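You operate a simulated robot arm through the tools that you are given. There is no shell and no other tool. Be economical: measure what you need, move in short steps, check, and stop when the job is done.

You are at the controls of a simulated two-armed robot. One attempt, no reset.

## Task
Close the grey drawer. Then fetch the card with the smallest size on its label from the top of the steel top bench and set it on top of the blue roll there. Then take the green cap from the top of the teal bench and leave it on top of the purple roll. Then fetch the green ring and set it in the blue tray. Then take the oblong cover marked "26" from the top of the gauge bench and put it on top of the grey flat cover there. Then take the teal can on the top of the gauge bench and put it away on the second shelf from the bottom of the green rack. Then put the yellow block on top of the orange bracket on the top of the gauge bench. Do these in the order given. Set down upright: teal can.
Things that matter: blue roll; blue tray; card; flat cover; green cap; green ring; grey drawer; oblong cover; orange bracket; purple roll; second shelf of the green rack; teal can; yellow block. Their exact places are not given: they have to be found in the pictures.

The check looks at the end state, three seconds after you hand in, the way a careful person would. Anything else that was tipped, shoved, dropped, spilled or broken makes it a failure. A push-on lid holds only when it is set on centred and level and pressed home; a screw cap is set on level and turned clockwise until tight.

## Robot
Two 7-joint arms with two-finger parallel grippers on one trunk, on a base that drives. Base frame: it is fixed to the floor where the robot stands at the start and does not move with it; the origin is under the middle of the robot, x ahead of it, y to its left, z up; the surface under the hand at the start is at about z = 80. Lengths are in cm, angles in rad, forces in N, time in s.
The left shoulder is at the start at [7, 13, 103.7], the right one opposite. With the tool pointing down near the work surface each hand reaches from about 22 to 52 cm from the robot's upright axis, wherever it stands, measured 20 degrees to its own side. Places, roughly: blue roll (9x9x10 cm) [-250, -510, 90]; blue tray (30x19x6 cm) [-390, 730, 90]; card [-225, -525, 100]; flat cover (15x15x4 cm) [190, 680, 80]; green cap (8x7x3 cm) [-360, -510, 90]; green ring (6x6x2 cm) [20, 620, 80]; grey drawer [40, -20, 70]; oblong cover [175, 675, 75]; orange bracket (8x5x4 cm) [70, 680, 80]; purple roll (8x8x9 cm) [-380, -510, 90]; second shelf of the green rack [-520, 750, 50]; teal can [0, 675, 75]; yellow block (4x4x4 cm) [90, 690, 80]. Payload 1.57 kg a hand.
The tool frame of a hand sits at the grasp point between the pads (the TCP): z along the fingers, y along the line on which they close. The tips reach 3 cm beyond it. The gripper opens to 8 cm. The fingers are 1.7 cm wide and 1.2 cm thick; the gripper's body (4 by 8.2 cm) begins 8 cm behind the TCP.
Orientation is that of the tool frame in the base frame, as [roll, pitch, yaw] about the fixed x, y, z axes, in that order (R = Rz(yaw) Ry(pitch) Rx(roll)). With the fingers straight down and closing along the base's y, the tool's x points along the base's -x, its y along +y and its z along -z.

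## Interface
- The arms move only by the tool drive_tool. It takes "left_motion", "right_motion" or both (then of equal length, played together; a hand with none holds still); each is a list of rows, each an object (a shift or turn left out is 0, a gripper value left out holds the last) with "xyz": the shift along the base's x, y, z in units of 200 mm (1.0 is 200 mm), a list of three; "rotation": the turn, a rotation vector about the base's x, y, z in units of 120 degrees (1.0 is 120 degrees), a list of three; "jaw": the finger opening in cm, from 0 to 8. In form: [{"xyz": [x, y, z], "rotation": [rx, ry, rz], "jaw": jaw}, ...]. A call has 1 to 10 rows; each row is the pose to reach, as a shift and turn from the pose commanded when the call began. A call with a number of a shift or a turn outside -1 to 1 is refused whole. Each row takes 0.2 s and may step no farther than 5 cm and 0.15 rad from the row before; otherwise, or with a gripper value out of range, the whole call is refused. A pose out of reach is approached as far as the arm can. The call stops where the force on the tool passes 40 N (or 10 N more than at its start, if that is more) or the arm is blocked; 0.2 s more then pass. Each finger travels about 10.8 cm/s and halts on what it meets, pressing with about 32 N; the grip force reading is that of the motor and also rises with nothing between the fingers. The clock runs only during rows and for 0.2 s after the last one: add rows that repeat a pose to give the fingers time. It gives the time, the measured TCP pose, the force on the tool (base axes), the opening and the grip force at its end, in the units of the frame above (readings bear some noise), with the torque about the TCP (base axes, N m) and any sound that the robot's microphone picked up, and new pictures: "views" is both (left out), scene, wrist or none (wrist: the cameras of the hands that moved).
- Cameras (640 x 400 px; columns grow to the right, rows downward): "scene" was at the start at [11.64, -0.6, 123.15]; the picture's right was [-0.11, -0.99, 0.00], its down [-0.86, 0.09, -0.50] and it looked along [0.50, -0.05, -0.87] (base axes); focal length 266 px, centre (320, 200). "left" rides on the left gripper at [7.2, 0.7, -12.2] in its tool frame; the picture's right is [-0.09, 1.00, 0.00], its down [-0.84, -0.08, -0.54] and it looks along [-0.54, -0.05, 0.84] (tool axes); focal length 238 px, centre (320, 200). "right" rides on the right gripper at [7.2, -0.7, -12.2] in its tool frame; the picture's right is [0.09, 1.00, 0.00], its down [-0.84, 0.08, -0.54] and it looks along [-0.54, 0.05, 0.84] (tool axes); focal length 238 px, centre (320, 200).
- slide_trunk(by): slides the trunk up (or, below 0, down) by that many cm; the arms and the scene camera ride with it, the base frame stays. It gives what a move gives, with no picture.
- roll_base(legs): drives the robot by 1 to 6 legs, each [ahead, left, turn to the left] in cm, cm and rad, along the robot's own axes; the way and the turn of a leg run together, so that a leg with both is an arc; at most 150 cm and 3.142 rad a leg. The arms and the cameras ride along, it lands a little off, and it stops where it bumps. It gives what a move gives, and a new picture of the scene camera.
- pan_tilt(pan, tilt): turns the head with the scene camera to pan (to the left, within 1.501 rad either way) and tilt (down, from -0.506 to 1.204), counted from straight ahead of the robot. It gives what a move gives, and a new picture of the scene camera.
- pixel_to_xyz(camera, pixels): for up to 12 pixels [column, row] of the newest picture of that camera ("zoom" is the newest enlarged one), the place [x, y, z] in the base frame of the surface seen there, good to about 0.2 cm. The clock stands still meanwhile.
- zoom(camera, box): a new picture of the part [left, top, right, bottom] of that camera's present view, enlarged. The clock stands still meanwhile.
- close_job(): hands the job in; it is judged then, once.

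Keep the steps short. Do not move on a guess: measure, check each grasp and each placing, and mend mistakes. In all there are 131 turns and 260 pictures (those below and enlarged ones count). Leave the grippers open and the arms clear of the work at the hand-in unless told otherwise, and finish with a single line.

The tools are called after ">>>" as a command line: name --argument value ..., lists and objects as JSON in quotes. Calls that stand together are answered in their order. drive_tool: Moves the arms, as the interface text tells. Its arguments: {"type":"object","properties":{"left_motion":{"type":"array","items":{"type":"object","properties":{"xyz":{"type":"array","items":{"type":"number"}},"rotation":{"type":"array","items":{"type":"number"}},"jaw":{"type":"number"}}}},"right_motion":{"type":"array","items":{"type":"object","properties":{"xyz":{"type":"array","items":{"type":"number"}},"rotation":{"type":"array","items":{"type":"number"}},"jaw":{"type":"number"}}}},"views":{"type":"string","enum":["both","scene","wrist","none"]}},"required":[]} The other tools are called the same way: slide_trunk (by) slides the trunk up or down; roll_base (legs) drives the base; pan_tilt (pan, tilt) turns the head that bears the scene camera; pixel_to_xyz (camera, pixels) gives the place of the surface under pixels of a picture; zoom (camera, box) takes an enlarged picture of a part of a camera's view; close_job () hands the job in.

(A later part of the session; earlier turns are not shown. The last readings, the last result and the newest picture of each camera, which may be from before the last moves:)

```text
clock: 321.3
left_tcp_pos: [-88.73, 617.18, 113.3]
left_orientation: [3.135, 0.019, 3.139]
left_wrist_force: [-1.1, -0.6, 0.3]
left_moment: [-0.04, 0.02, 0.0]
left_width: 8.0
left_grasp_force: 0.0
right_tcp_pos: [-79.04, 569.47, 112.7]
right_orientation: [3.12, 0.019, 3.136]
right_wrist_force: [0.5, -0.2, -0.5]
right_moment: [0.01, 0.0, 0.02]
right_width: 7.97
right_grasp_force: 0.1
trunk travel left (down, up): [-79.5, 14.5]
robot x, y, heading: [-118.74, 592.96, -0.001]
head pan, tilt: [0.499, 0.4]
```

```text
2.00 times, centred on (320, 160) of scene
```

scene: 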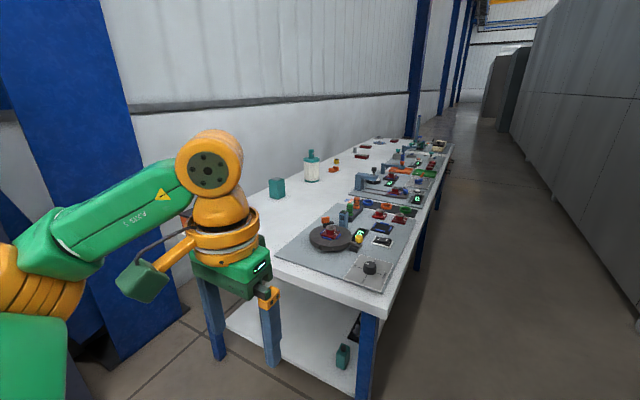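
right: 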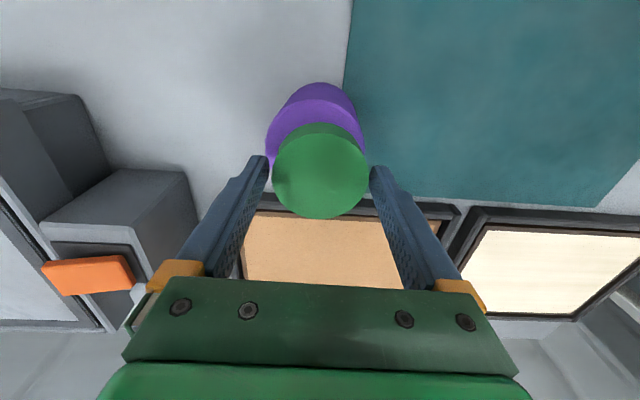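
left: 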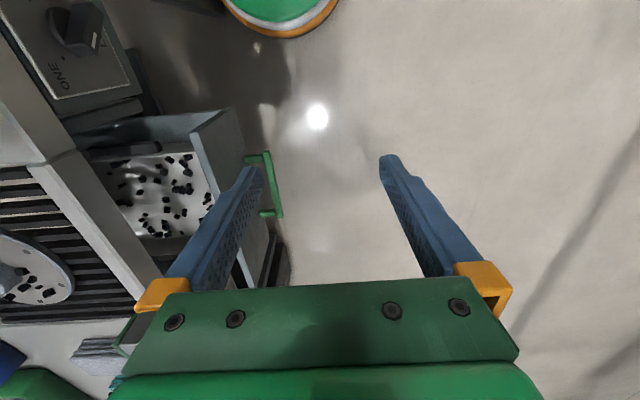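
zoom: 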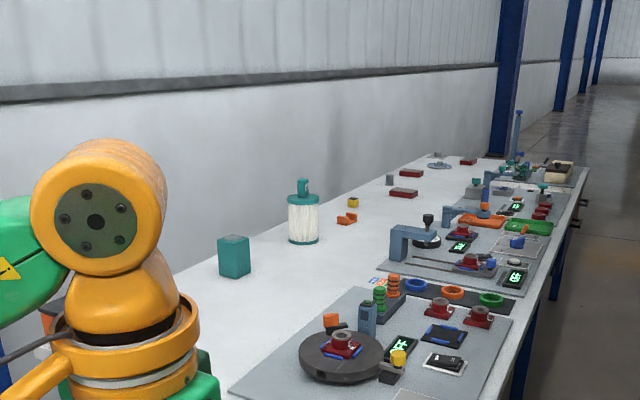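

All the remaining items are on this bench: teal can, orange bracket, green ring and covers. I'll shift right, advance to x≈5 and turn to face it.

>>> roll_base --legs '[[0, -28, 0], [122, 0, 0], [0, 0, 1.57]]'

>>> pan_tilt --pan 0.0 --tilt 0.75

>>> pixel_to_xyz --camera "scene" --pixels '[[320, 200], [320, 250], [320, 300], [320, 350], [200, 200], [450, 200], [320, 150]]'

```text
clock: 332.8
left_tcp_pos: [-20.39, 594.98, 113.56]
left_orientation: [3.134, 0.021, -1.576]
left_wrist_force: [-0.9, 0.3, 0.3]
left_moment: [0.02, -0.03, 0.01]
left_width: 8.0
left_grasp_force: 0.1
right_tcp_pos: [27.52, 604.73, 112.83]
right_orientation: [3.12, 0.019, -1.578]
right_wrist_force: [0.0, 0.5, 0.0]
right_moment: [0.05, -0.01, 0.01]
right_width: 8.02
right_grasp_force: 0.1
trunk travel left (down, up): [-79.5, 14.5]
robot x, y, heading: [3.84, 564.88, 1.57]
head pan, tilt: [0.499, 0.4]
```

scene: 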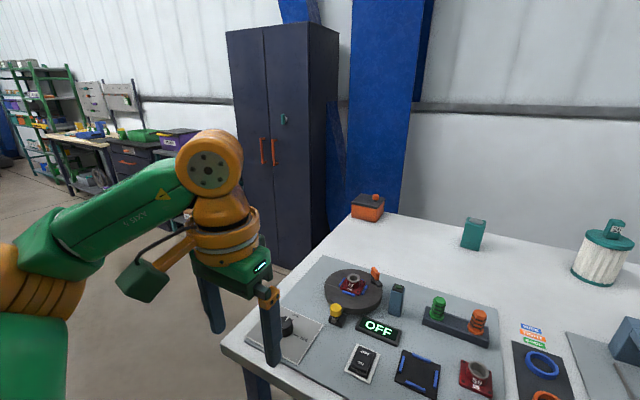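

```text
clock: 333.7
left_tcp_pos: [-20.37, 594.91, 113.47]
left_orientation: [3.134, 0.022, -1.575]
left_wrist_force: [-0.5, -0.1, 0.5]
left_moment: [-0.03, -0.04, 0.02]
left_width: 7.98
left_grasp_force: 0.1
right_tcp_pos: [27.47, 604.75, 112.86]
right_orientation: [3.117, 0.019, -1.578]
right_wrist_force: [0.3, 0.0, -0.8]
right_moment: [0.02, -0.02, -0.01]
right_width: 8.0
right_grasp_force: 0.1
trunk travel left (down, up): [-79.5, 14.5]
robot x, y, heading: [3.7, 565.42, 1.568]
head pan, tilt: [0.0, 0.75]
```

scene: 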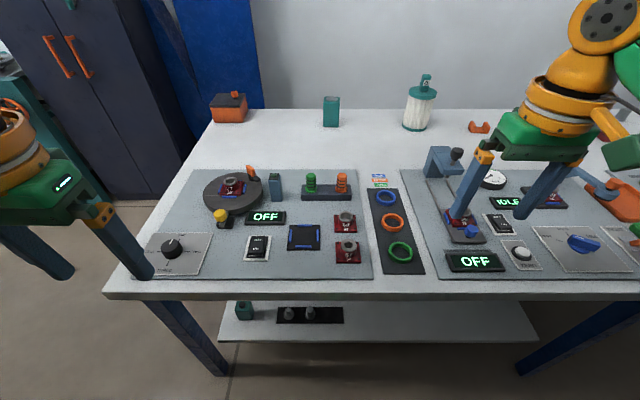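

```text
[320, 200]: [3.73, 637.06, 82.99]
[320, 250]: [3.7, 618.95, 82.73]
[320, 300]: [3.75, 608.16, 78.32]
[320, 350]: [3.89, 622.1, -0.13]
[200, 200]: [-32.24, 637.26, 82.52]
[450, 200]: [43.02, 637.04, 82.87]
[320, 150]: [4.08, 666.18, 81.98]
```

The green ring lies flat at (401,252) on a dark pad. I'll zoom and measure it.

>>> zoom --camera "scene" --box '[355, 180, 445, 280]'

>>> pixel_to_xyz --camera "scene" --pixels '[[391, 252], [411, 252], [401, 243], [401, 260], [401, 252], [382, 252], [420, 262], [401, 234]]'

```text
4.00 times, centred on (400, 230) of scene
```

zoom: 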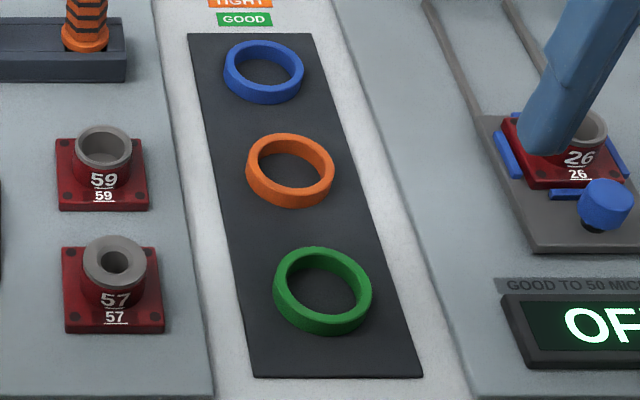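

```text
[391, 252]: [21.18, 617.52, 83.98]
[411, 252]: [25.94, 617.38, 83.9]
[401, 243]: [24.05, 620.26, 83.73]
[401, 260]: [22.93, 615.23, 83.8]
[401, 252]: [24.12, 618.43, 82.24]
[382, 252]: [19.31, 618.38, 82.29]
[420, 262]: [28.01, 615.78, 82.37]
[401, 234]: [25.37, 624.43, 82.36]
```

The ring is centred at (23.5,617.7) with z 82.3–84.0. I'll drive 15 closer and use the right hand.

>>> roll_base --legs '[[15, 0, 0]]'

>>> drive_tool --right_motion '[{"xyz": [-0.2, -0.1, -0.1], "jaw": 8}, {"xyz": [-0.2, -0.11, -0.3]}, {"xyz": [-0.2, -0.11, -0.5]}, {"xyz": [-0.2, -0.11, -0.7]}, {"xyz": [-0.2, -0.11, -0.9]}, {"xyz": [-0.2, -0.11, -0.9]}]' --views "both"

```text
clock: 335.1
left_tcp_pos: [-20.35, 609.78, 113.44]
left_orientation: [3.134, 0.025, -1.576]
left_wrist_force: [-0.1, -0.3, -0.5]
left_moment: [0.04, -0.01, 0.01]
left_width: 7.99
left_grasp_force: 0.1
right_tcp_pos: [27.64, 619.56, 112.82]
right_orientation: [3.119, 0.022, -1.577]
right_wrist_force: [0.7, -0.8, -0.1]
right_moment: [0.03, 0.0, 0.0]
right_width: 7.99
right_grasp_force: 0.0
trunk travel left (down, up): [-79.5, 14.5]
robot x, y, heading: [3.47, 580.41, 1.569]
head pan, tilt: [0.0, 0.75]
```

scene: 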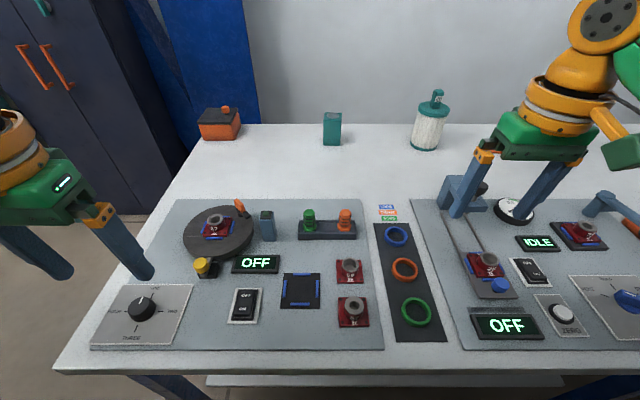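

```text
clock: 336.5
left_tcp_pos: [-20.28, 609.95, 113.49]
left_orientation: [3.134, 0.021, -1.578]
left_wrist_force: [-0.3, 1.0, 0.6]
left_moment: [-0.01, -0.04, -0.01]
left_width: 8.02
left_grasp_force: 0.0
right_tcp_pos: [23.59, 617.7, 94.58]
right_orientation: [3.116, 0.02, -1.577]
right_wrist_force: [0.7, -0.4, 0.6]
right_moment: [0.0, 0.01, 0.02]
right_width: 8.0
right_grasp_force: 0.0
trunk travel left (down, up): [-79.5, 14.5]
robot x, y, heading: [4.02, 580.2, 1.567]
head pan, tilt: [0.0, 0.75]
```

scene: 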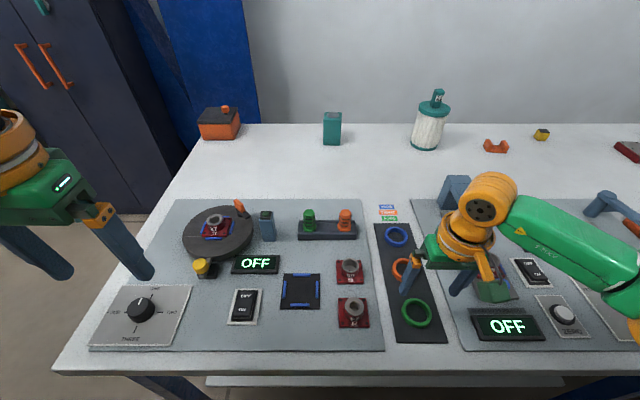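
right: 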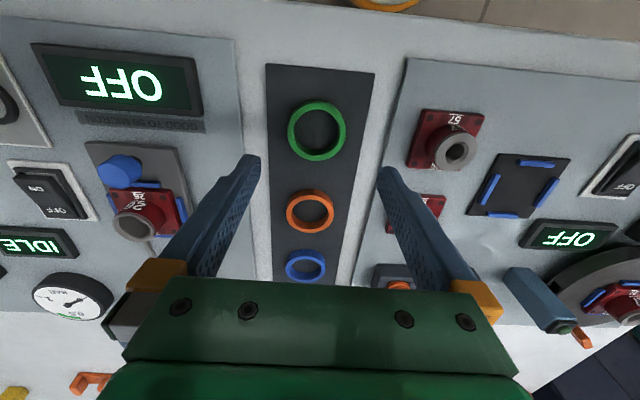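

>>> pixel_to_xyz --camera "right" --pixels '[[291, 130], [342, 130], [316, 105], [318, 157], [275, 130], [370, 100]]'

```text
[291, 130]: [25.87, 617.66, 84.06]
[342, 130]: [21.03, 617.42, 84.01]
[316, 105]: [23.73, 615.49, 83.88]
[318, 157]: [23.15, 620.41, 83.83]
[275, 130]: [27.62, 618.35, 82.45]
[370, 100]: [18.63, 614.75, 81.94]
```

Centred. I'll descend to 85.7 (tips 82.7) and grip.

>>> drive_tool --right_motion '[{"xyz": [-0.005, 0.01, -0.2]}, {"xyz": [-0.005, 0.01, -0.36]}, {"xyz": [-0.005, 0.01, -0.445]}, {"xyz": [-0.005, 0.01, -0.445], "jaw": 5.5}, {"xyz": [-0.005, 0.01, -0.445], "jaw": 3}, {"xyz": [-0.005, 0.01, -0.445], "jaw": 3}, {"xyz": [-0.005, 0.01, -0.445], "jaw": 3}]' --views "wrist"

```text
clock: 338.1
left_tcp_pos: [-20.4, 609.99, 113.44]
left_orientation: [3.133, 0.021, -1.577]
left_wrist_force: [-0.1, -0.6, 0.6]
left_moment: [-0.02, -0.01, 0.01]
left_width: 7.99
left_grasp_force: 0.0
right_tcp_pos: [23.4, 617.83, 85.84]
right_orientation: [3.119, 0.019, -1.579]
right_wrist_force: [0.5, 1.1, 1.1]
right_moment: [-0.02, -0.08, 0.01]
right_width: 5.63
right_grasp_force: 32.2
trunk travel left (down, up): [-79.5, 14.5]
robot x, y, heading: [3.96, 580.53, 1.567]
head pan, tilt: [0.0, 0.75]
```

right: 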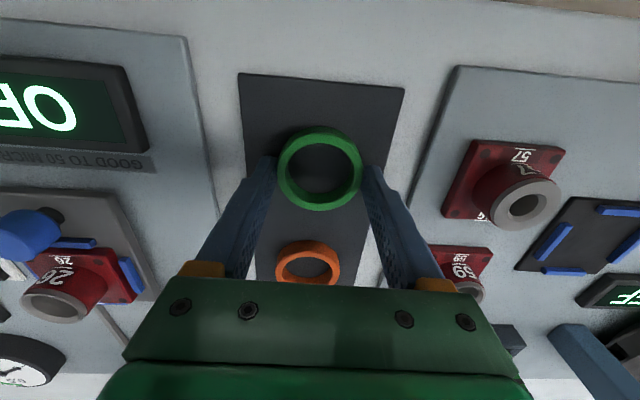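

Gripped at 5.6. I'll lift 26 cm and check. While here I'll also look over the rest of the bench.

>>> drive_tool --right_motion '[{"xyz": [0, 0, 0.2]}, {"xyz": [0, 0, 0.4]}, {"xyz": [0, 0, 0.6]}, {"xyz": [0, 0, 0.8]}, {"xyz": [0, 0, 1.0]}, {"xyz": [0, 0, 1.0]}]' --views "wrist"

>>> pan_tilt --pan -0.8 --tilt 0.45

```text
clock: 339.5
left_tcp_pos: [-20.37, 609.92, 113.4]
left_orientation: [3.136, 0.021, -1.576]
left_wrist_force: [0.9, -0.2, -0.5]
left_moment: [0.0, 0.01, -0.03]
left_width: 7.98
left_grasp_force: 0.0
right_tcp_pos: [23.46, 617.63, 105.7]
right_orientation: [3.119, 0.019, -1.578]
right_wrist_force: [-0.9, -0.3, 0.8]
right_moment: [0.0, 0.01, -0.04]
right_width: 5.61
right_grasp_force: 31.9
trunk travel left (down, up): [-79.5, 14.5]
robot x, y, heading: [3.95, 580.61, 1.567]
head pan, tilt: [0.0, 0.75]
```

right: 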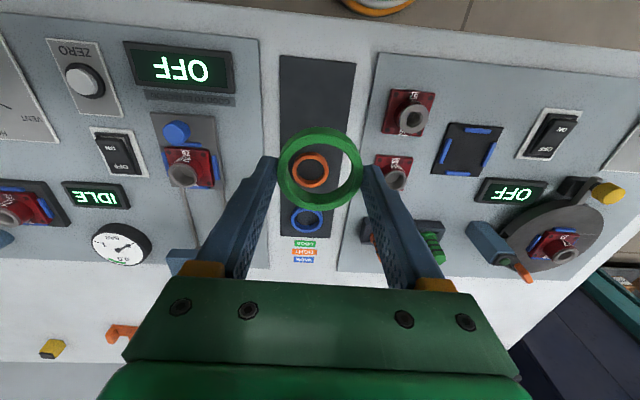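

```text
clock: 340.6
left_tcp_pos: [-20.46, 610.01, 113.5]
left_orientation: [3.134, 0.02, -1.576]
left_wrist_force: [-0.4, 0.3, 0.1]
left_moment: [0.0, -0.03, 0.0]
left_width: 7.98
left_grasp_force: 0.1
right_tcp_pos: [23.35, 617.8, 105.83]
right_orientation: [3.118, 0.019, -1.577]
right_wrist_force: [0.2, 0.2, -1.1]
right_moment: [0.01, 0.0, 0.01]
right_width: 5.65
right_grasp_force: 32.0
trunk travel left (down, up): [-79.5, 14.5]
robot x, y, heading: [3.44, 580.79, 1.567]
head pan, tilt: [-0.799, 0.45]
```

scene: 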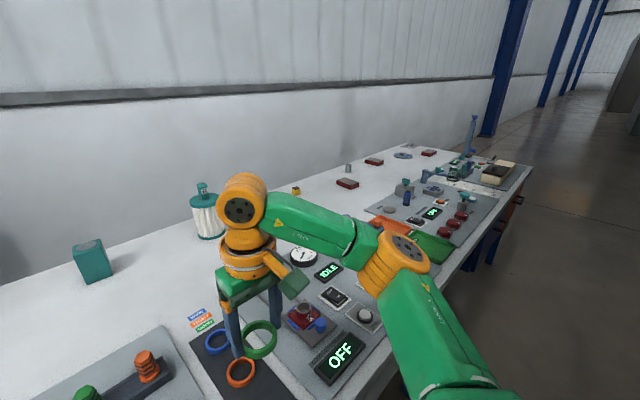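

The ring is held. I'll back off the bench and strafe left along the corridor towards the blue tray at x≈-390.

>>> roll_base --legs '[[-22, 0, 0], [0, 115, 0], [42, 0, 0], [0, 150, 0], [0, 128, 0]]'

>>> pan_tilt --pan 0.0 --tilt 0.5

>>> pixel_to_xyz --camera "scene" --pixels '[[320, 150], [320, 200], [320, 250], [200, 200], [450, 200], [260, 180]]'

```text
clock: 362.9
left_tcp_pos: [-410.9, 632.97, 113.44]
left_orientation: [3.132, 0.024, -1.578]
left_wrist_force: [-0.2, -0.3, -0.5]
left_moment: [-0.03, -0.04, 0.03]
left_width: 8.02
left_grasp_force: 0.0
right_tcp_pos: [-367.04, 640.56, 105.8]
right_orientation: [3.118, 0.018, -1.582]
right_wrist_force: [-0.6, 0.8, -0.8]
right_moment: [0.01, 0.0, -0.02]
right_width: 5.63
right_grasp_force: 32.1
trunk travel left (down, up): [-79.5, 14.5]
robot x, y, heading: [-386.9, 603.59, 1.558]
head pan, tilt: [-0.799, 0.45]
```

scene: 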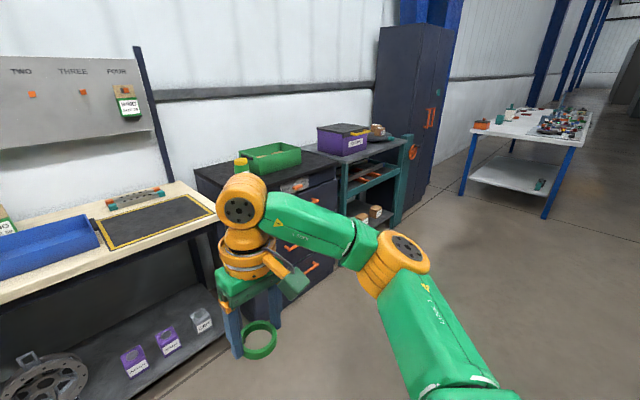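

```text
clock: 364.1
left_tcp_pos: [-410.91, 632.92, 113.4]
left_orientation: [3.136, 0.022, -1.58]
left_wrist_force: [-0.3, -1.0, 1.1]
left_moment: [0.0, 0.02, 0.02]
left_width: 8.01
left_grasp_force: 0.2
right_tcp_pos: [-367.1, 640.62, 105.8]
right_orientation: [3.117, 0.02, -1.581]
right_wrist_force: [0.6, 0.1, -0.6]
right_moment: [0.0, 0.05, 0.0]
right_width: 5.61
right_grasp_force: 32.1
trunk travel left (down, up): [-79.5, 14.5]
robot x, y, heading: [-387.14, 603.42, 1.562]
head pan, tilt: [0.0, 0.499]
```

scene: 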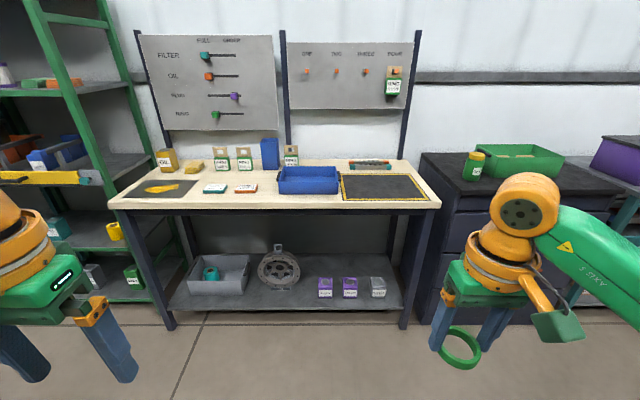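

```text
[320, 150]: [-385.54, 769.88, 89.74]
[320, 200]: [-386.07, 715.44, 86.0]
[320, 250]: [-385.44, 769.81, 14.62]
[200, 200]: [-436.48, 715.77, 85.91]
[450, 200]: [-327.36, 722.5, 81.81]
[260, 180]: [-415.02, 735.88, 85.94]
```

The blue tray is at (308,180). I'll strafe left 17 and drive in 84.

>>> roll_base --legs '[[0, 17, 0], [60, 0, 0], [24, 0, 0]]'

>>> pan_tilt --pan -0.2 --tilt 0.95

>>> pixel_to_xyz --camera "scene" --pixels '[[320, 150], [320, 200], [320, 250], [300, 200], [360, 200], [260, 200], [340, 220], [340, 180], [290, 220]]'

```text
clock: 369.9
left_tcp_pos: [-427.63, 717.11, 113.51]
left_orientation: [3.134, 0.025, -1.576]
left_wrist_force: [-1.0, -1.3, -0.1]
left_moment: [0.03, -0.01, -0.02]
left_width: 8.01
left_grasp_force: 0.2
right_tcp_pos: [-383.92, 724.83, 105.91]
right_orientation: [3.12, 0.022, -1.577]
right_wrist_force: [-0.3, -0.1, -1.1]
right_moment: [-0.02, 0.0, 0.04]
right_width: 5.64
right_grasp_force: 31.8
trunk travel left (down, up): [-79.5, 14.5]
robot x, y, heading: [-403.39, 687.95, 1.566]
head pan, tilt: [0.0, 0.499]
```

scene: 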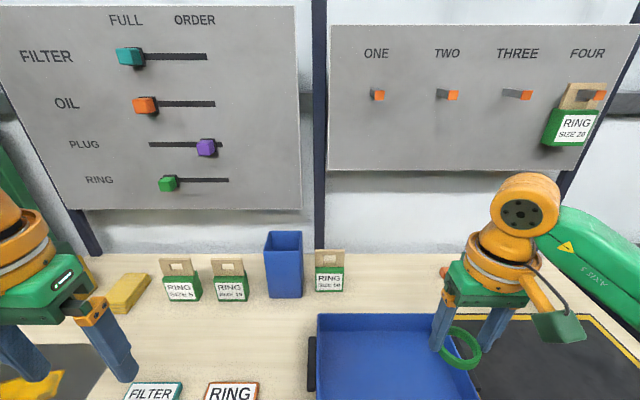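

```text
clock: 370.8
left_tcp_pos: [-427.57, 717.43, 113.45]
left_orientation: [3.134, 0.02, -1.576]
left_wrist_force: [-0.4, 0.3, -0.2]
left_moment: [-0.03, 0.01, -0.01]
left_width: 8.0
left_grasp_force: 0.1
right_tcp_pos: [-383.79, 725.01, 105.77]
right_orientation: [3.118, 0.019, -1.577]
right_wrist_force: [0.2, -1.1, -0.8]
right_moment: [-0.01, 0.0, 0.02]
right_width: 5.64
right_grasp_force: 31.8
trunk travel left (down, up): [-79.5, 14.5]
robot x, y, heading: [-403.7, 688.05, 1.571]
head pan, tilt: [-0.201, 0.949]
```

scene: 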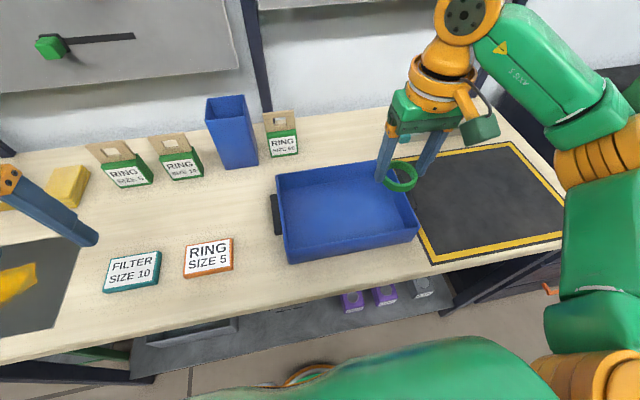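

```text
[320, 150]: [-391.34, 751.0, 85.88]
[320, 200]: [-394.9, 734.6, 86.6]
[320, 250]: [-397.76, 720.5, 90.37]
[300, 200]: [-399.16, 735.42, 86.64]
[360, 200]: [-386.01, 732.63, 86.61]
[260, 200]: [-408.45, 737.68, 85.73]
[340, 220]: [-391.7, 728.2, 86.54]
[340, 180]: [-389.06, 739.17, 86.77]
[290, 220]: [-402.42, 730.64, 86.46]
```

The tray floor is at 86.6, centre about (-391,731). I'll move over the centre, lower to TCP 90.2 and release.

>>> drive_tool --right_motion '[{"xyz": [-0.18, 0.15, 0]}, {"xyz": [-0.36, 0.3, 0]}, {"xyz": [-0.36, 0.3, -0.2]}, {"xyz": [-0.36, 0.3, -0.4]}, {"xyz": [-0.36, 0.3, -0.6]}, {"xyz": [-0.36, 0.3, -0.72]}, {"xyz": [-0.36, 0.3, -0.775]}, {"xyz": [-0.36, 0.3, -0.775]}]' --views "wrist"

```text
clock: 372.6
left_tcp_pos: [-427.61, 717.28, 113.45]
left_orientation: [3.134, 0.02, -1.576]
left_wrist_force: [-0.2, 0.4, 0.3]
left_moment: [-0.03, 0.0, -0.04]
left_width: 8.01
left_grasp_force: 0.1
right_tcp_pos: [-391.03, 730.96, 90.24]
right_orientation: [3.12, 0.02, -1.577]
right_wrist_force: [0.4, -0.9, -0.7]
right_moment: [0.0, -0.01, 0.01]
right_width: 5.62
right_grasp_force: 32.3
trunk travel left (down, up): [-79.5, 14.5]
robot x, y, heading: [-403.45, 687.55, 1.566]
head pan, tilt: [-0.201, 0.949]
```

right: 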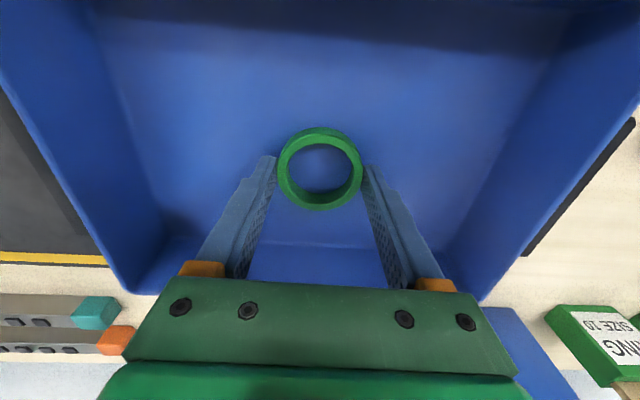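

>>> drive_tool --right_motion '[{"xyz": [0, 0, -0.012]}, {"xyz": [0, 0, -0.012], "jaw": 7}, {"xyz": [0, 0, -0.012], "jaw": 7.5}, {"xyz": [0, 0, 0.1]}, {"xyz": [0, 0, 0.3]}, {"xyz": [0, 0, 0.5]}, {"xyz": [0, 0, 0.7]}, {"xyz": [0, 0, 0.9]}]' --views "both"

```text
clock: 374.4
left_tcp_pos: [-427.69, 717.2, 113.51]
left_orientation: [3.134, 0.022, -1.576]
left_wrist_force: [-0.3, -0.3, 0.1]
left_moment: [0.02, -0.01, 0.02]
left_width: 7.99
left_grasp_force: 0.1
right_tcp_pos: [-390.92, 731.08, 108.43]
right_orientation: [3.118, 0.019, -1.579]
right_wrist_force: [0.3, -0.6, 0.5]
right_moment: [0.03, -0.02, -0.02]
right_width: 7.51
right_grasp_force: 0.1
trunk travel left (down, up): [-79.5, 14.5]
robot x, y, heading: [-403.49, 687.83, 1.571]
head pan, tilt: [-0.201, 0.949]
```

scene: 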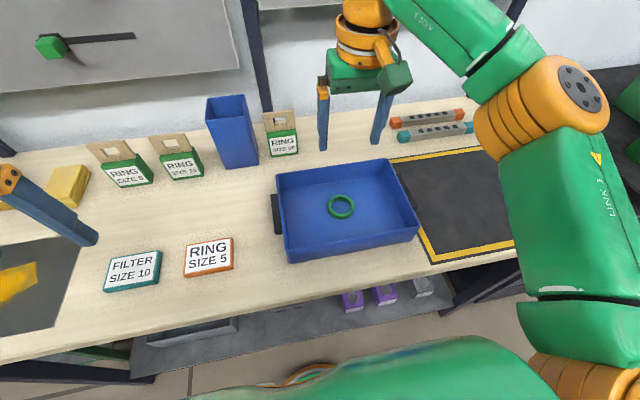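
right: 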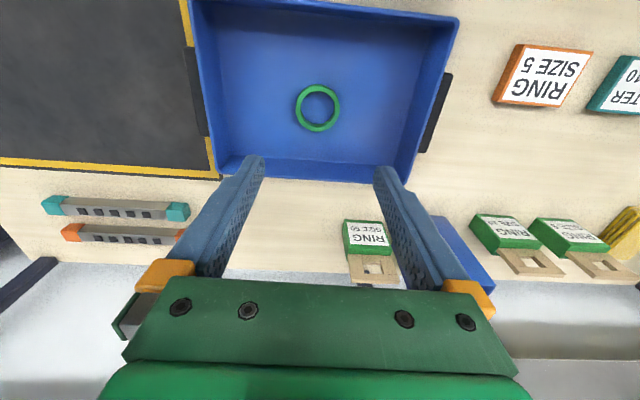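

The ring is in the tray. I'll return to the gauge bench, to x≈178, for the oblong cover.

>>> roll_base --legs '[[-85, 0, 0], [0, -150, 0], [0, -145, 0], [-40, 0, 0], [0, -150, 0], [0, -135, 0]]'

>>> pan_tilt --pan 0.0 --tilt 0.7

>>> zoom --camera "scene" --box '[120, 60, 520, 310]'

```text
clock: 408.2
left_tcp_pos: [151.14, 586.39, 113.4]
left_orientation: [3.135, 0.022, -1.589]
left_wrist_force: [-0.1, 0.5, -0.8]
left_moment: [0.03, -0.01, 0.06]
left_width: 8.03
left_grasp_force: 0.0
right_tcp_pos: [188.05, 599.61, 108.37]
right_orientation: [3.119, 0.017, -1.591]
right_wrist_force: [0.4, -0.6, 0.5]
right_moment: [0.01, 0.01, 0.03]
right_width: 7.49
right_grasp_force: 0.1
trunk travel left (down, up): [-79.5, 14.5]
robot x, y, heading: [174.93, 556.94, 1.551]
head pan, tilt: [-0.201, 0.949]
```

scene: 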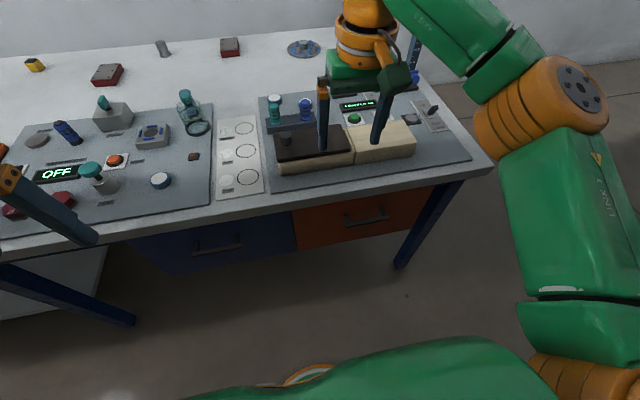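

```text
clock: 409.0
left_tcp_pos: [151.3, 586.46, 113.34]
left_orientation: [3.134, 0.022, -1.588]
left_wrist_force: [-0.4, 0.0, -0.5]
left_moment: [0.01, 0.01, 0.01]
left_width: 7.97
left_grasp_force: 0.1
right_tcp_pos: [188.21, 599.63, 108.31]
right_orientation: [3.118, 0.018, -1.589]
right_wrist_force: [-1.0, 0.0, 0.7]
right_moment: [-0.01, -0.02, 0.01]
right_width: 7.52
right_grasp_force: 0.1
trunk travel left (down, up): [-79.5, 14.5]
robot x, y, heading: [174.98, 556.66, 1.554]
head pan, tilt: [0.0, 0.7]
```

scene: 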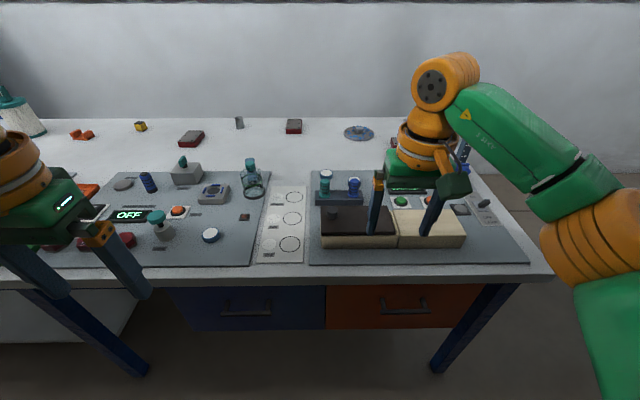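

```text
1.60 times, centred on (320, 185) of scene
```

zoom: 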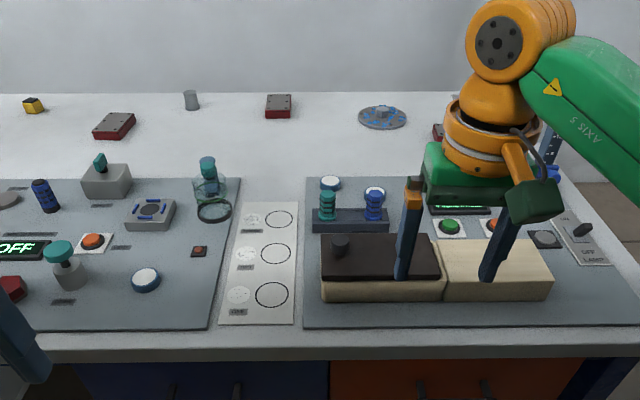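

The grey round flat cover is at (359,132), and red oblong covers are at (191,138), (293,126) and behind my arm. I'll zoom in on their marks.

>>> zoom --camera "scene" --box '[165, 110, 235, 154]'

>>> zoom --camera "scene" --box '[270, 105, 400, 150]'

>>> pixel_to_xyz --camera "scene" --pixels '[[191, 138], [293, 126], [359, 132], [293, 122], [345, 132], [373, 132], [286, 125], [301, 125], [359, 128], [239, 122], [359, 138]]'

```text
9.09 times, centred on (200, 132) of scene
```

zoom: 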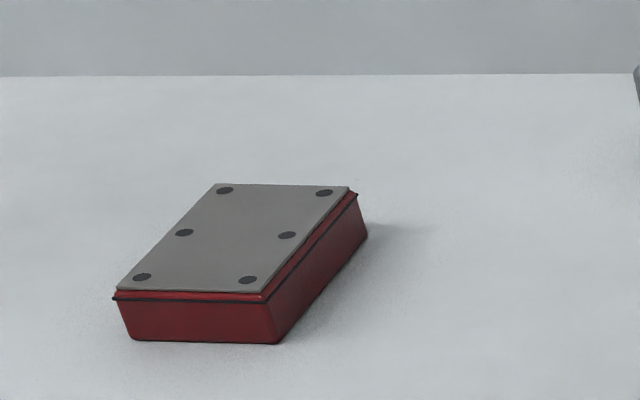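

```text
4.92 times, centred on (335, 128) of scene
```

zoom: 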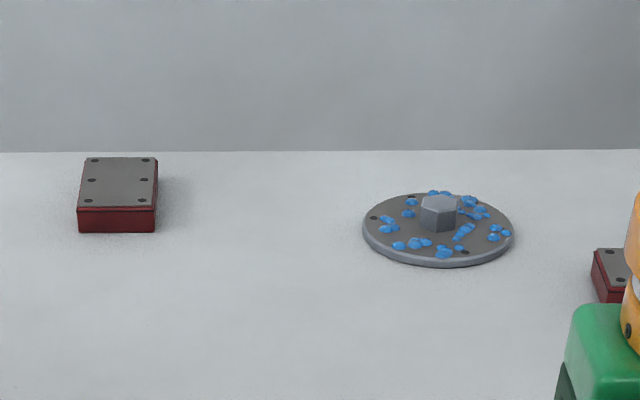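

```text
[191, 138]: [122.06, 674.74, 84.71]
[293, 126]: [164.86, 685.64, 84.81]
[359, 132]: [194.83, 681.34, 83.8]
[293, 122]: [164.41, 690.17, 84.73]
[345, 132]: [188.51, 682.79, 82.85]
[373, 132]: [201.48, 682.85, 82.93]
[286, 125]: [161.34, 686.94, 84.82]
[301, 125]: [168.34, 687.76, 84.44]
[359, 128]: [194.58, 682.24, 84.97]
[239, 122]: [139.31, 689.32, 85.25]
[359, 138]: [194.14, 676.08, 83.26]
```

The covers lie at y≈675–690, too far from this side, where I reach y≈640. I'll measure the bench's back edge and the wall behind it.

>>> pixel_to_xyz --camera "scene" --pixels '[[250, 119], [250, 116], [250, 110], [250, 60], [400, 119], [400, 112], [520, 170], [545, 265], [505, 130], [600, 100], [530, 200], [470, 122]]'

>>> pan_tilt --pan -0.9 --tilt 0.4

```text
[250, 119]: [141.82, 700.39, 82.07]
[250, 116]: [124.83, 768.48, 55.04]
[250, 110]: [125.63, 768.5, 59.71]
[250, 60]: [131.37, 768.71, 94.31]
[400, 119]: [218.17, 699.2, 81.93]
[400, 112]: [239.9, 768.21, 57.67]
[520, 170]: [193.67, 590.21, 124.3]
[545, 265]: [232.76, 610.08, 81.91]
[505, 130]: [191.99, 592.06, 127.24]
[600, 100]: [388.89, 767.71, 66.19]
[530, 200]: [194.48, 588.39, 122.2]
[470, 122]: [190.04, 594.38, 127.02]
```

```text
clock: 410.2
left_tcp_pos: [151.27, 586.44, 113.42]
left_orientation: [3.134, 0.02, -1.587]
left_wrist_force: [-0.1, 0.3, 0.0]
left_moment: [0.01, -0.01, -0.02]
left_width: 8.01
left_grasp_force: 0.1
right_tcp_pos: [188.15, 599.7, 108.3]
right_orientation: [3.119, 0.02, -1.591]
right_wrist_force: [-0.3, -0.5, 0.1]
right_moment: [0.03, -0.01, 0.0]
right_width: 7.49
right_grasp_force: 0.0
trunk travel left (down, up): [-79.5, 14.5]
robot x, y, heading: [175.13, 556.91, 1.557]
head pan, tilt: [-0.901, 0.4]
```

scene: 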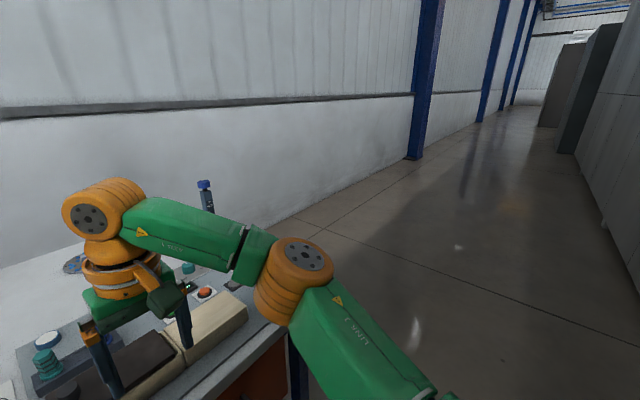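

Behind the bench is a 68 cm gap (bench back at y 700, wall at 768), open at the right end (x>233). I'll measure the tall blue post on the bench, then drive round.

>>> pixel_to_xyz --camera "scene" --pixels '[[204, 185], [207, 205], [415, 157], [405, 157], [430, 40], [300, 215], [72, 265], [350, 215]]'

>>> roll_base --legs '[[0, -135, 0], [110, 0, 0], [0, 0, -3.12]]'

>>> pan_tilt --pan -0.8 --tilt 0.5

```text
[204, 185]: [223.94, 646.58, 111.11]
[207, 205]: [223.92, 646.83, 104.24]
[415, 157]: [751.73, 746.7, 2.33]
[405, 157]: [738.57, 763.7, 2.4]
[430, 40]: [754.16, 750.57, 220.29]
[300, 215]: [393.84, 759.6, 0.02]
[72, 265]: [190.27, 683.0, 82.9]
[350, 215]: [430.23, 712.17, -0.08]
```

```text
clock: 429.5
left_tcp_pos: [338.12, 634.05, 113.54]
left_orientation: [3.134, 0.022, 1.57]
left_wrist_force: [0.0, 0.1, -0.6]
left_moment: [-0.03, 0.0, 0.02]
left_width: 7.99
left_grasp_force: 0.0
right_tcp_pos: [301.26, 620.32, 108.23]
right_orientation: [3.119, 0.019, 1.569]
right_wrist_force: [0.1, 0.4, 0.4]
right_moment: [-0.02, -0.01, -0.02]
right_width: 7.5
right_grasp_force: 0.0
trunk travel left (down, up): [-79.5, 14.5]
robot x, y, heading: [313.87, 663.66, -1.57]
head pan, tilt: [-0.901, 0.4]
```

scene: 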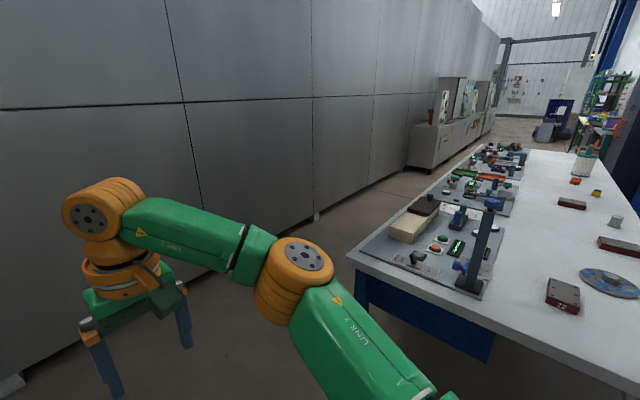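

```text
clock: 430.2
left_tcp_pos: [338.13, 634.13, 113.42]
left_orientation: [3.135, 0.022, 1.571]
left_wrist_force: [-0.5, 0.1, 0.1]
left_moment: [-0.03, 0.04, -0.02]
left_width: 8.02
left_grasp_force: 0.1
right_tcp_pos: [301.36, 620.2, 108.34]
right_orientation: [3.119, 0.019, 1.568]
right_wrist_force: [-0.8, -0.3, -0.5]
right_moment: [0.0, -0.01, -0.01]
right_width: 7.51
right_grasp_force: 0.0
trunk travel left (down, up): [-79.5, 14.5]
robot x, y, heading: [314.04, 663.63, -1.567]
head pan, tilt: [-0.799, 0.499]
```

scene: 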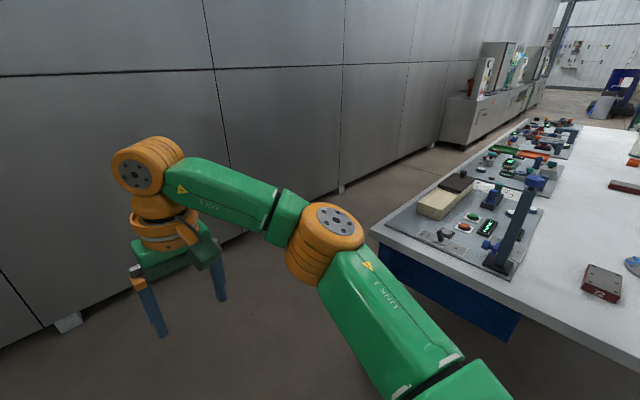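

Marks show on this side. I'll back up to y≈726 and look along the bench.

>>> roll_base --legs '[[-62, 0, 0]]'

>>> pan_tilt --pan -1.3 --tilt 0.45

>>> zoom --camera "scene" --box '[260, 130, 500, 280]'

```text
clock: 433.6
left_tcp_pos: [337.97, 695.87, 113.49]
left_orientation: [3.135, 0.021, 1.57]
left_wrist_force: [0.3, -0.3, -0.6]
left_moment: [0.04, -0.01, -0.02]
left_width: 8.0
left_grasp_force: 0.0
right_tcp_pos: [301.26, 682.06, 108.36]
right_orientation: [3.119, 0.019, 1.568]
right_wrist_force: [0.2, 0.1, 0.0]
right_moment: [0.01, -0.01, 0.01]
right_width: 7.51
right_grasp_force: 0.1
trunk travel left (down, up): [-79.5, 14.5]
robot x, y, heading: [314.0, 725.41, -1.572]
head pan, tilt: [-0.799, 0.499]
```

scene: 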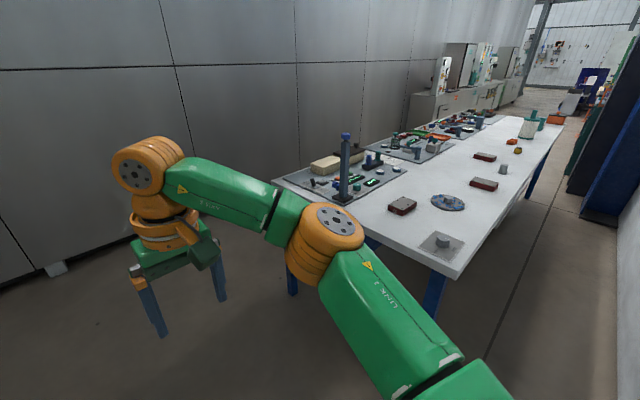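

```text
clock: 434.6
left_tcp_pos: [337.82, 696.11, 113.53]
left_orientation: [3.135, 0.023, 1.568]
left_wrist_force: [-0.1, -1.0, 0.2]
left_moment: [0.02, 0.03, 0.02]
left_width: 8.0
left_grasp_force: 0.2
right_tcp_pos: [301.23, 682.29, 108.39]
right_orientation: [3.119, 0.018, 1.568]
right_wrist_force: [0.5, -0.6, 0.6]
right_moment: [0.05, -0.01, 0.01]
right_width: 7.49
right_grasp_force: 0.1
trunk travel left (down, up): [-79.5, 14.5]
robot x, y, heading: [314.23, 725.19, -1.568]
head pan, tilt: [-1.3, 0.45]
```

scene: 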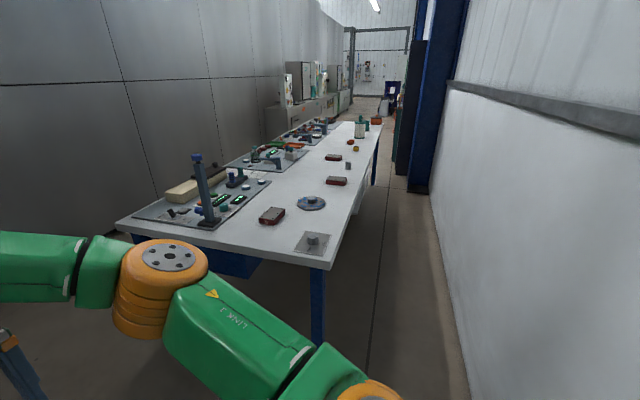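

```text
2.67 times, centred on (380, 205) of scene
```

zoom: 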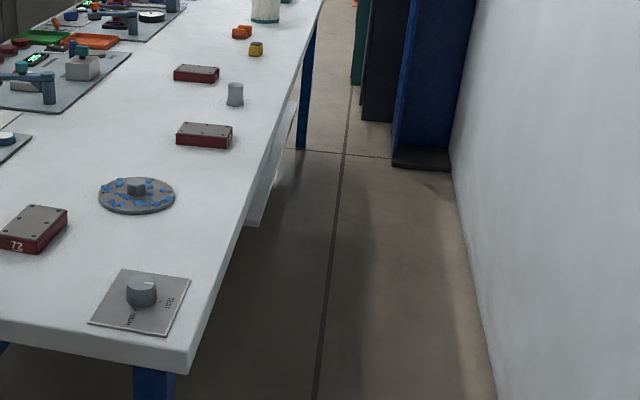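

The near cover reads "72". I'll strafe right into the gap to x≈184 and look at the others.

>>> roll_base --legs '[[0, -130, 0]]'

>>> pan_tilt --pan -0.3 --tilt 0.85

>>> zoom --camera "scene" --box '[280, 130, 520, 290]'

```text
clock: 441.1
left_tcp_pos: [207.81, 695.97, 113.53]
left_orientation: [3.135, 0.022, 1.569]
left_wrist_force: [0.2, 0.1, 0.0]
left_moment: [0.03, 0.01, 0.01]
left_width: 8.0
left_grasp_force: 0.2
right_tcp_pos: [171.09, 682.18, 108.31]
right_orientation: [3.119, 0.017, 1.566]
right_wrist_force: [0.6, 0.3, 0.5]
right_moment: [0.01, 0.0, 0.01]
right_width: 7.52
right_grasp_force: 0.1
trunk travel left (down, up): [-79.5, 14.5]
robot x, y, heading: [183.75, 725.39, -1.572]
head pan, tilt: [-1.3, 0.45]
```

scene: 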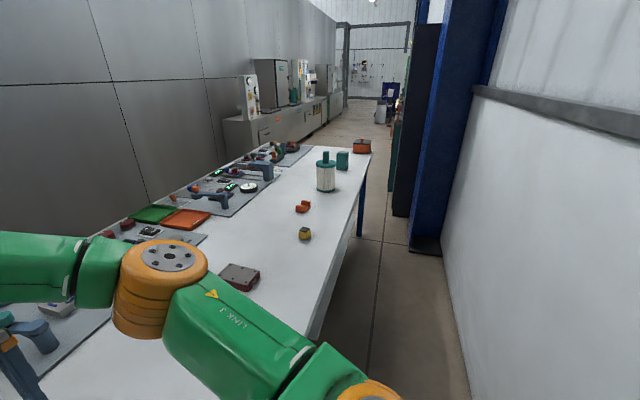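

```text
clock: 442.4
left_tcp_pos: [207.77, 695.91, 113.44]
left_orientation: [3.136, 0.02, 1.569]
left_wrist_force: [-0.2, -0.3, -0.1]
left_moment: [-0.02, 0.04, 0.01]
left_width: 8.04
left_grasp_force: 0.0
right_tcp_pos: [171.1, 682.2, 108.36]
right_orientation: [3.12, 0.018, 1.566]
right_wrist_force: [-0.8, -0.4, 0.2]
right_moment: [0.01, 0.05, -0.02]
right_width: 7.5
right_grasp_force: 0.1
trunk travel left (down, up): [-79.5, 14.5]
robot x, y, heading: [183.77, 725.15, -1.567]
head pan, tilt: [-0.3, 0.85]
```

scene: 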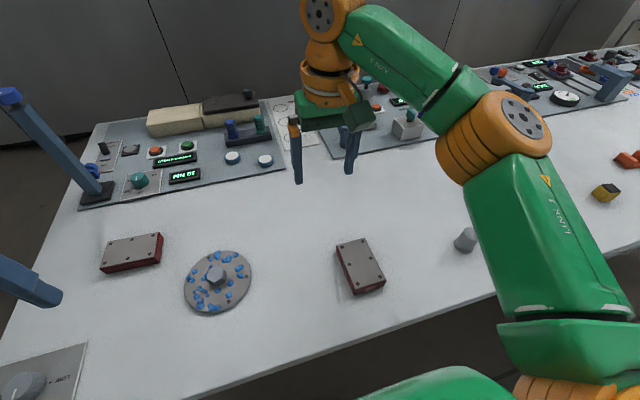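

```text
2.50 times, centred on (400, 210) of scene
```

zoom: 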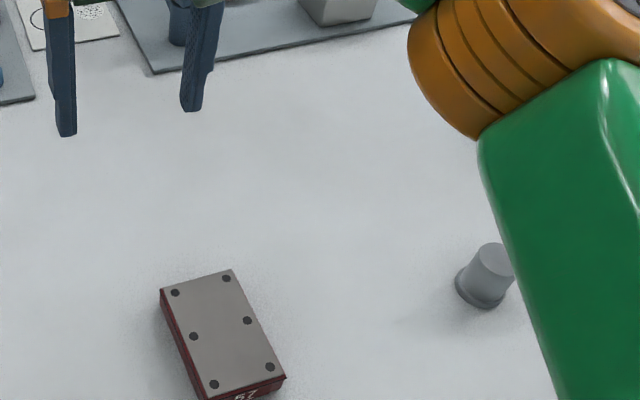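

>>> zoom --camera "scene" --box '[325, 225, 405, 300]'

>>> zoom --camera "right" --box '[0, 0, 640, 400]'

```text
5.33 times, centred on (365, 262) of scene
```

zoom: 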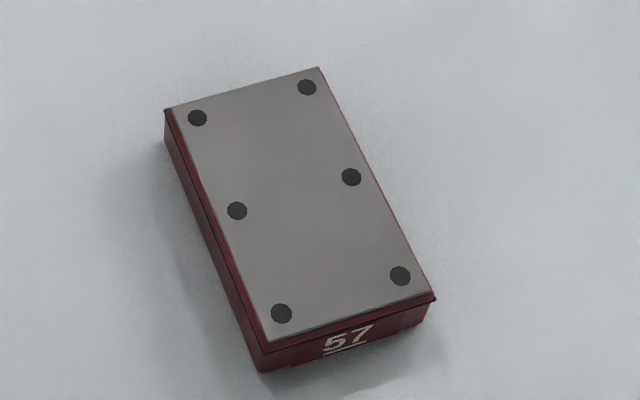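

```text
1.00 times, centred on (320, 200) of right (not enlarged: the box is as wide or as high as the picture)
```

zoom: 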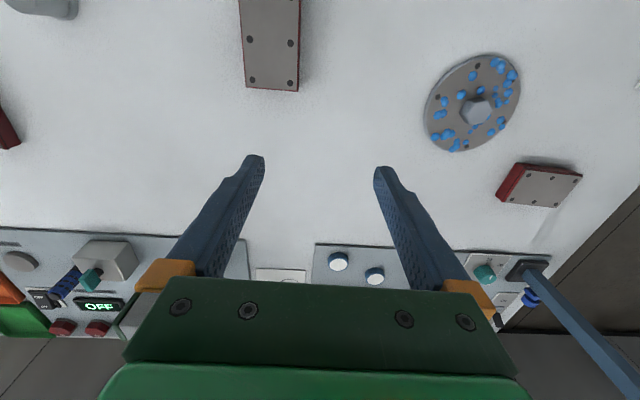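

This one reads "57". I'll strafe right 45 to read the cover at (122,675).

>>> roll_base --legs '[[0, -45, 0]]'

>>> zoom --camera "scene" --box '[280, 140, 480, 300]'

```text
clock: 445.1
left_tcp_pos: [163.24, 696.1, 113.36]
left_orientation: [3.137, 0.021, 1.571]
left_wrist_force: [-0.1, -0.2, -0.6]
left_moment: [0.03, 0.02, 0.0]
left_width: 7.98
left_grasp_force: 0.1
right_tcp_pos: [126.55, 682.26, 108.31]
right_orientation: [3.119, 0.019, 1.568]
right_wrist_force: [0.3, -0.4, 0.5]
right_moment: [-0.02, 0.02, -0.03]
right_width: 7.53
right_grasp_force: 0.1
trunk travel left (down, up): [-79.5, 14.5]
robot x, y, heading: [138.52, 725.19, -1.57]
head pan, tilt: [-0.3, 0.85]
```

scene: 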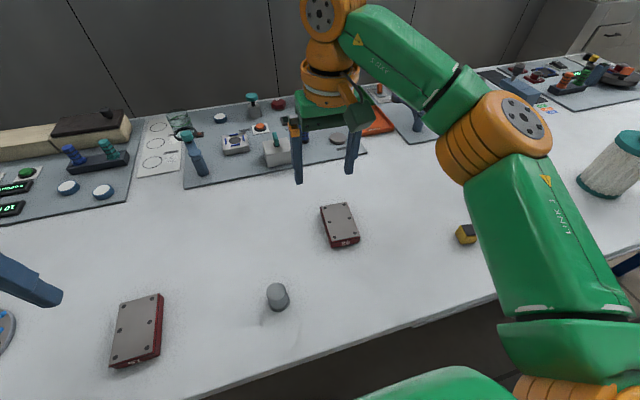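

```text
2.50 times, centred on (380, 220) of scene
```

zoom: 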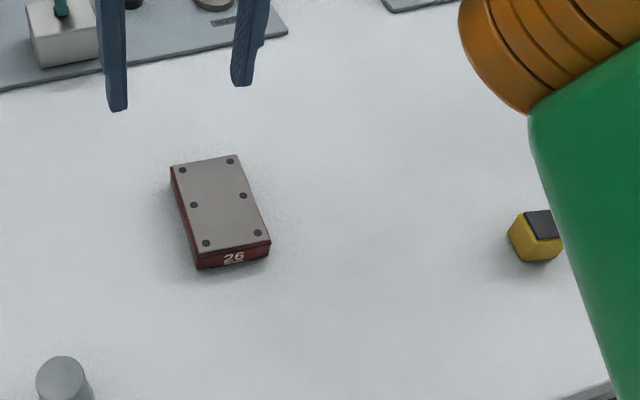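

It reads "26". I'll measure its edges.

>>> pixel_to_xyz --camera "zoom" --pixels '[[173, 168], [236, 158], [268, 238], [198, 250], [220, 203], [233, 258], [180, 210], [300, 280]]'

```text
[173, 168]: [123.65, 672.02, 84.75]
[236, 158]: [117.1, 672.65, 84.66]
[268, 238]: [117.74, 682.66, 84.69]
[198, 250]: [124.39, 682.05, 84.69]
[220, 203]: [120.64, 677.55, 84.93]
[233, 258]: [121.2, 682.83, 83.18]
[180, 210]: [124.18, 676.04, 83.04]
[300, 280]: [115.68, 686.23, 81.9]
```

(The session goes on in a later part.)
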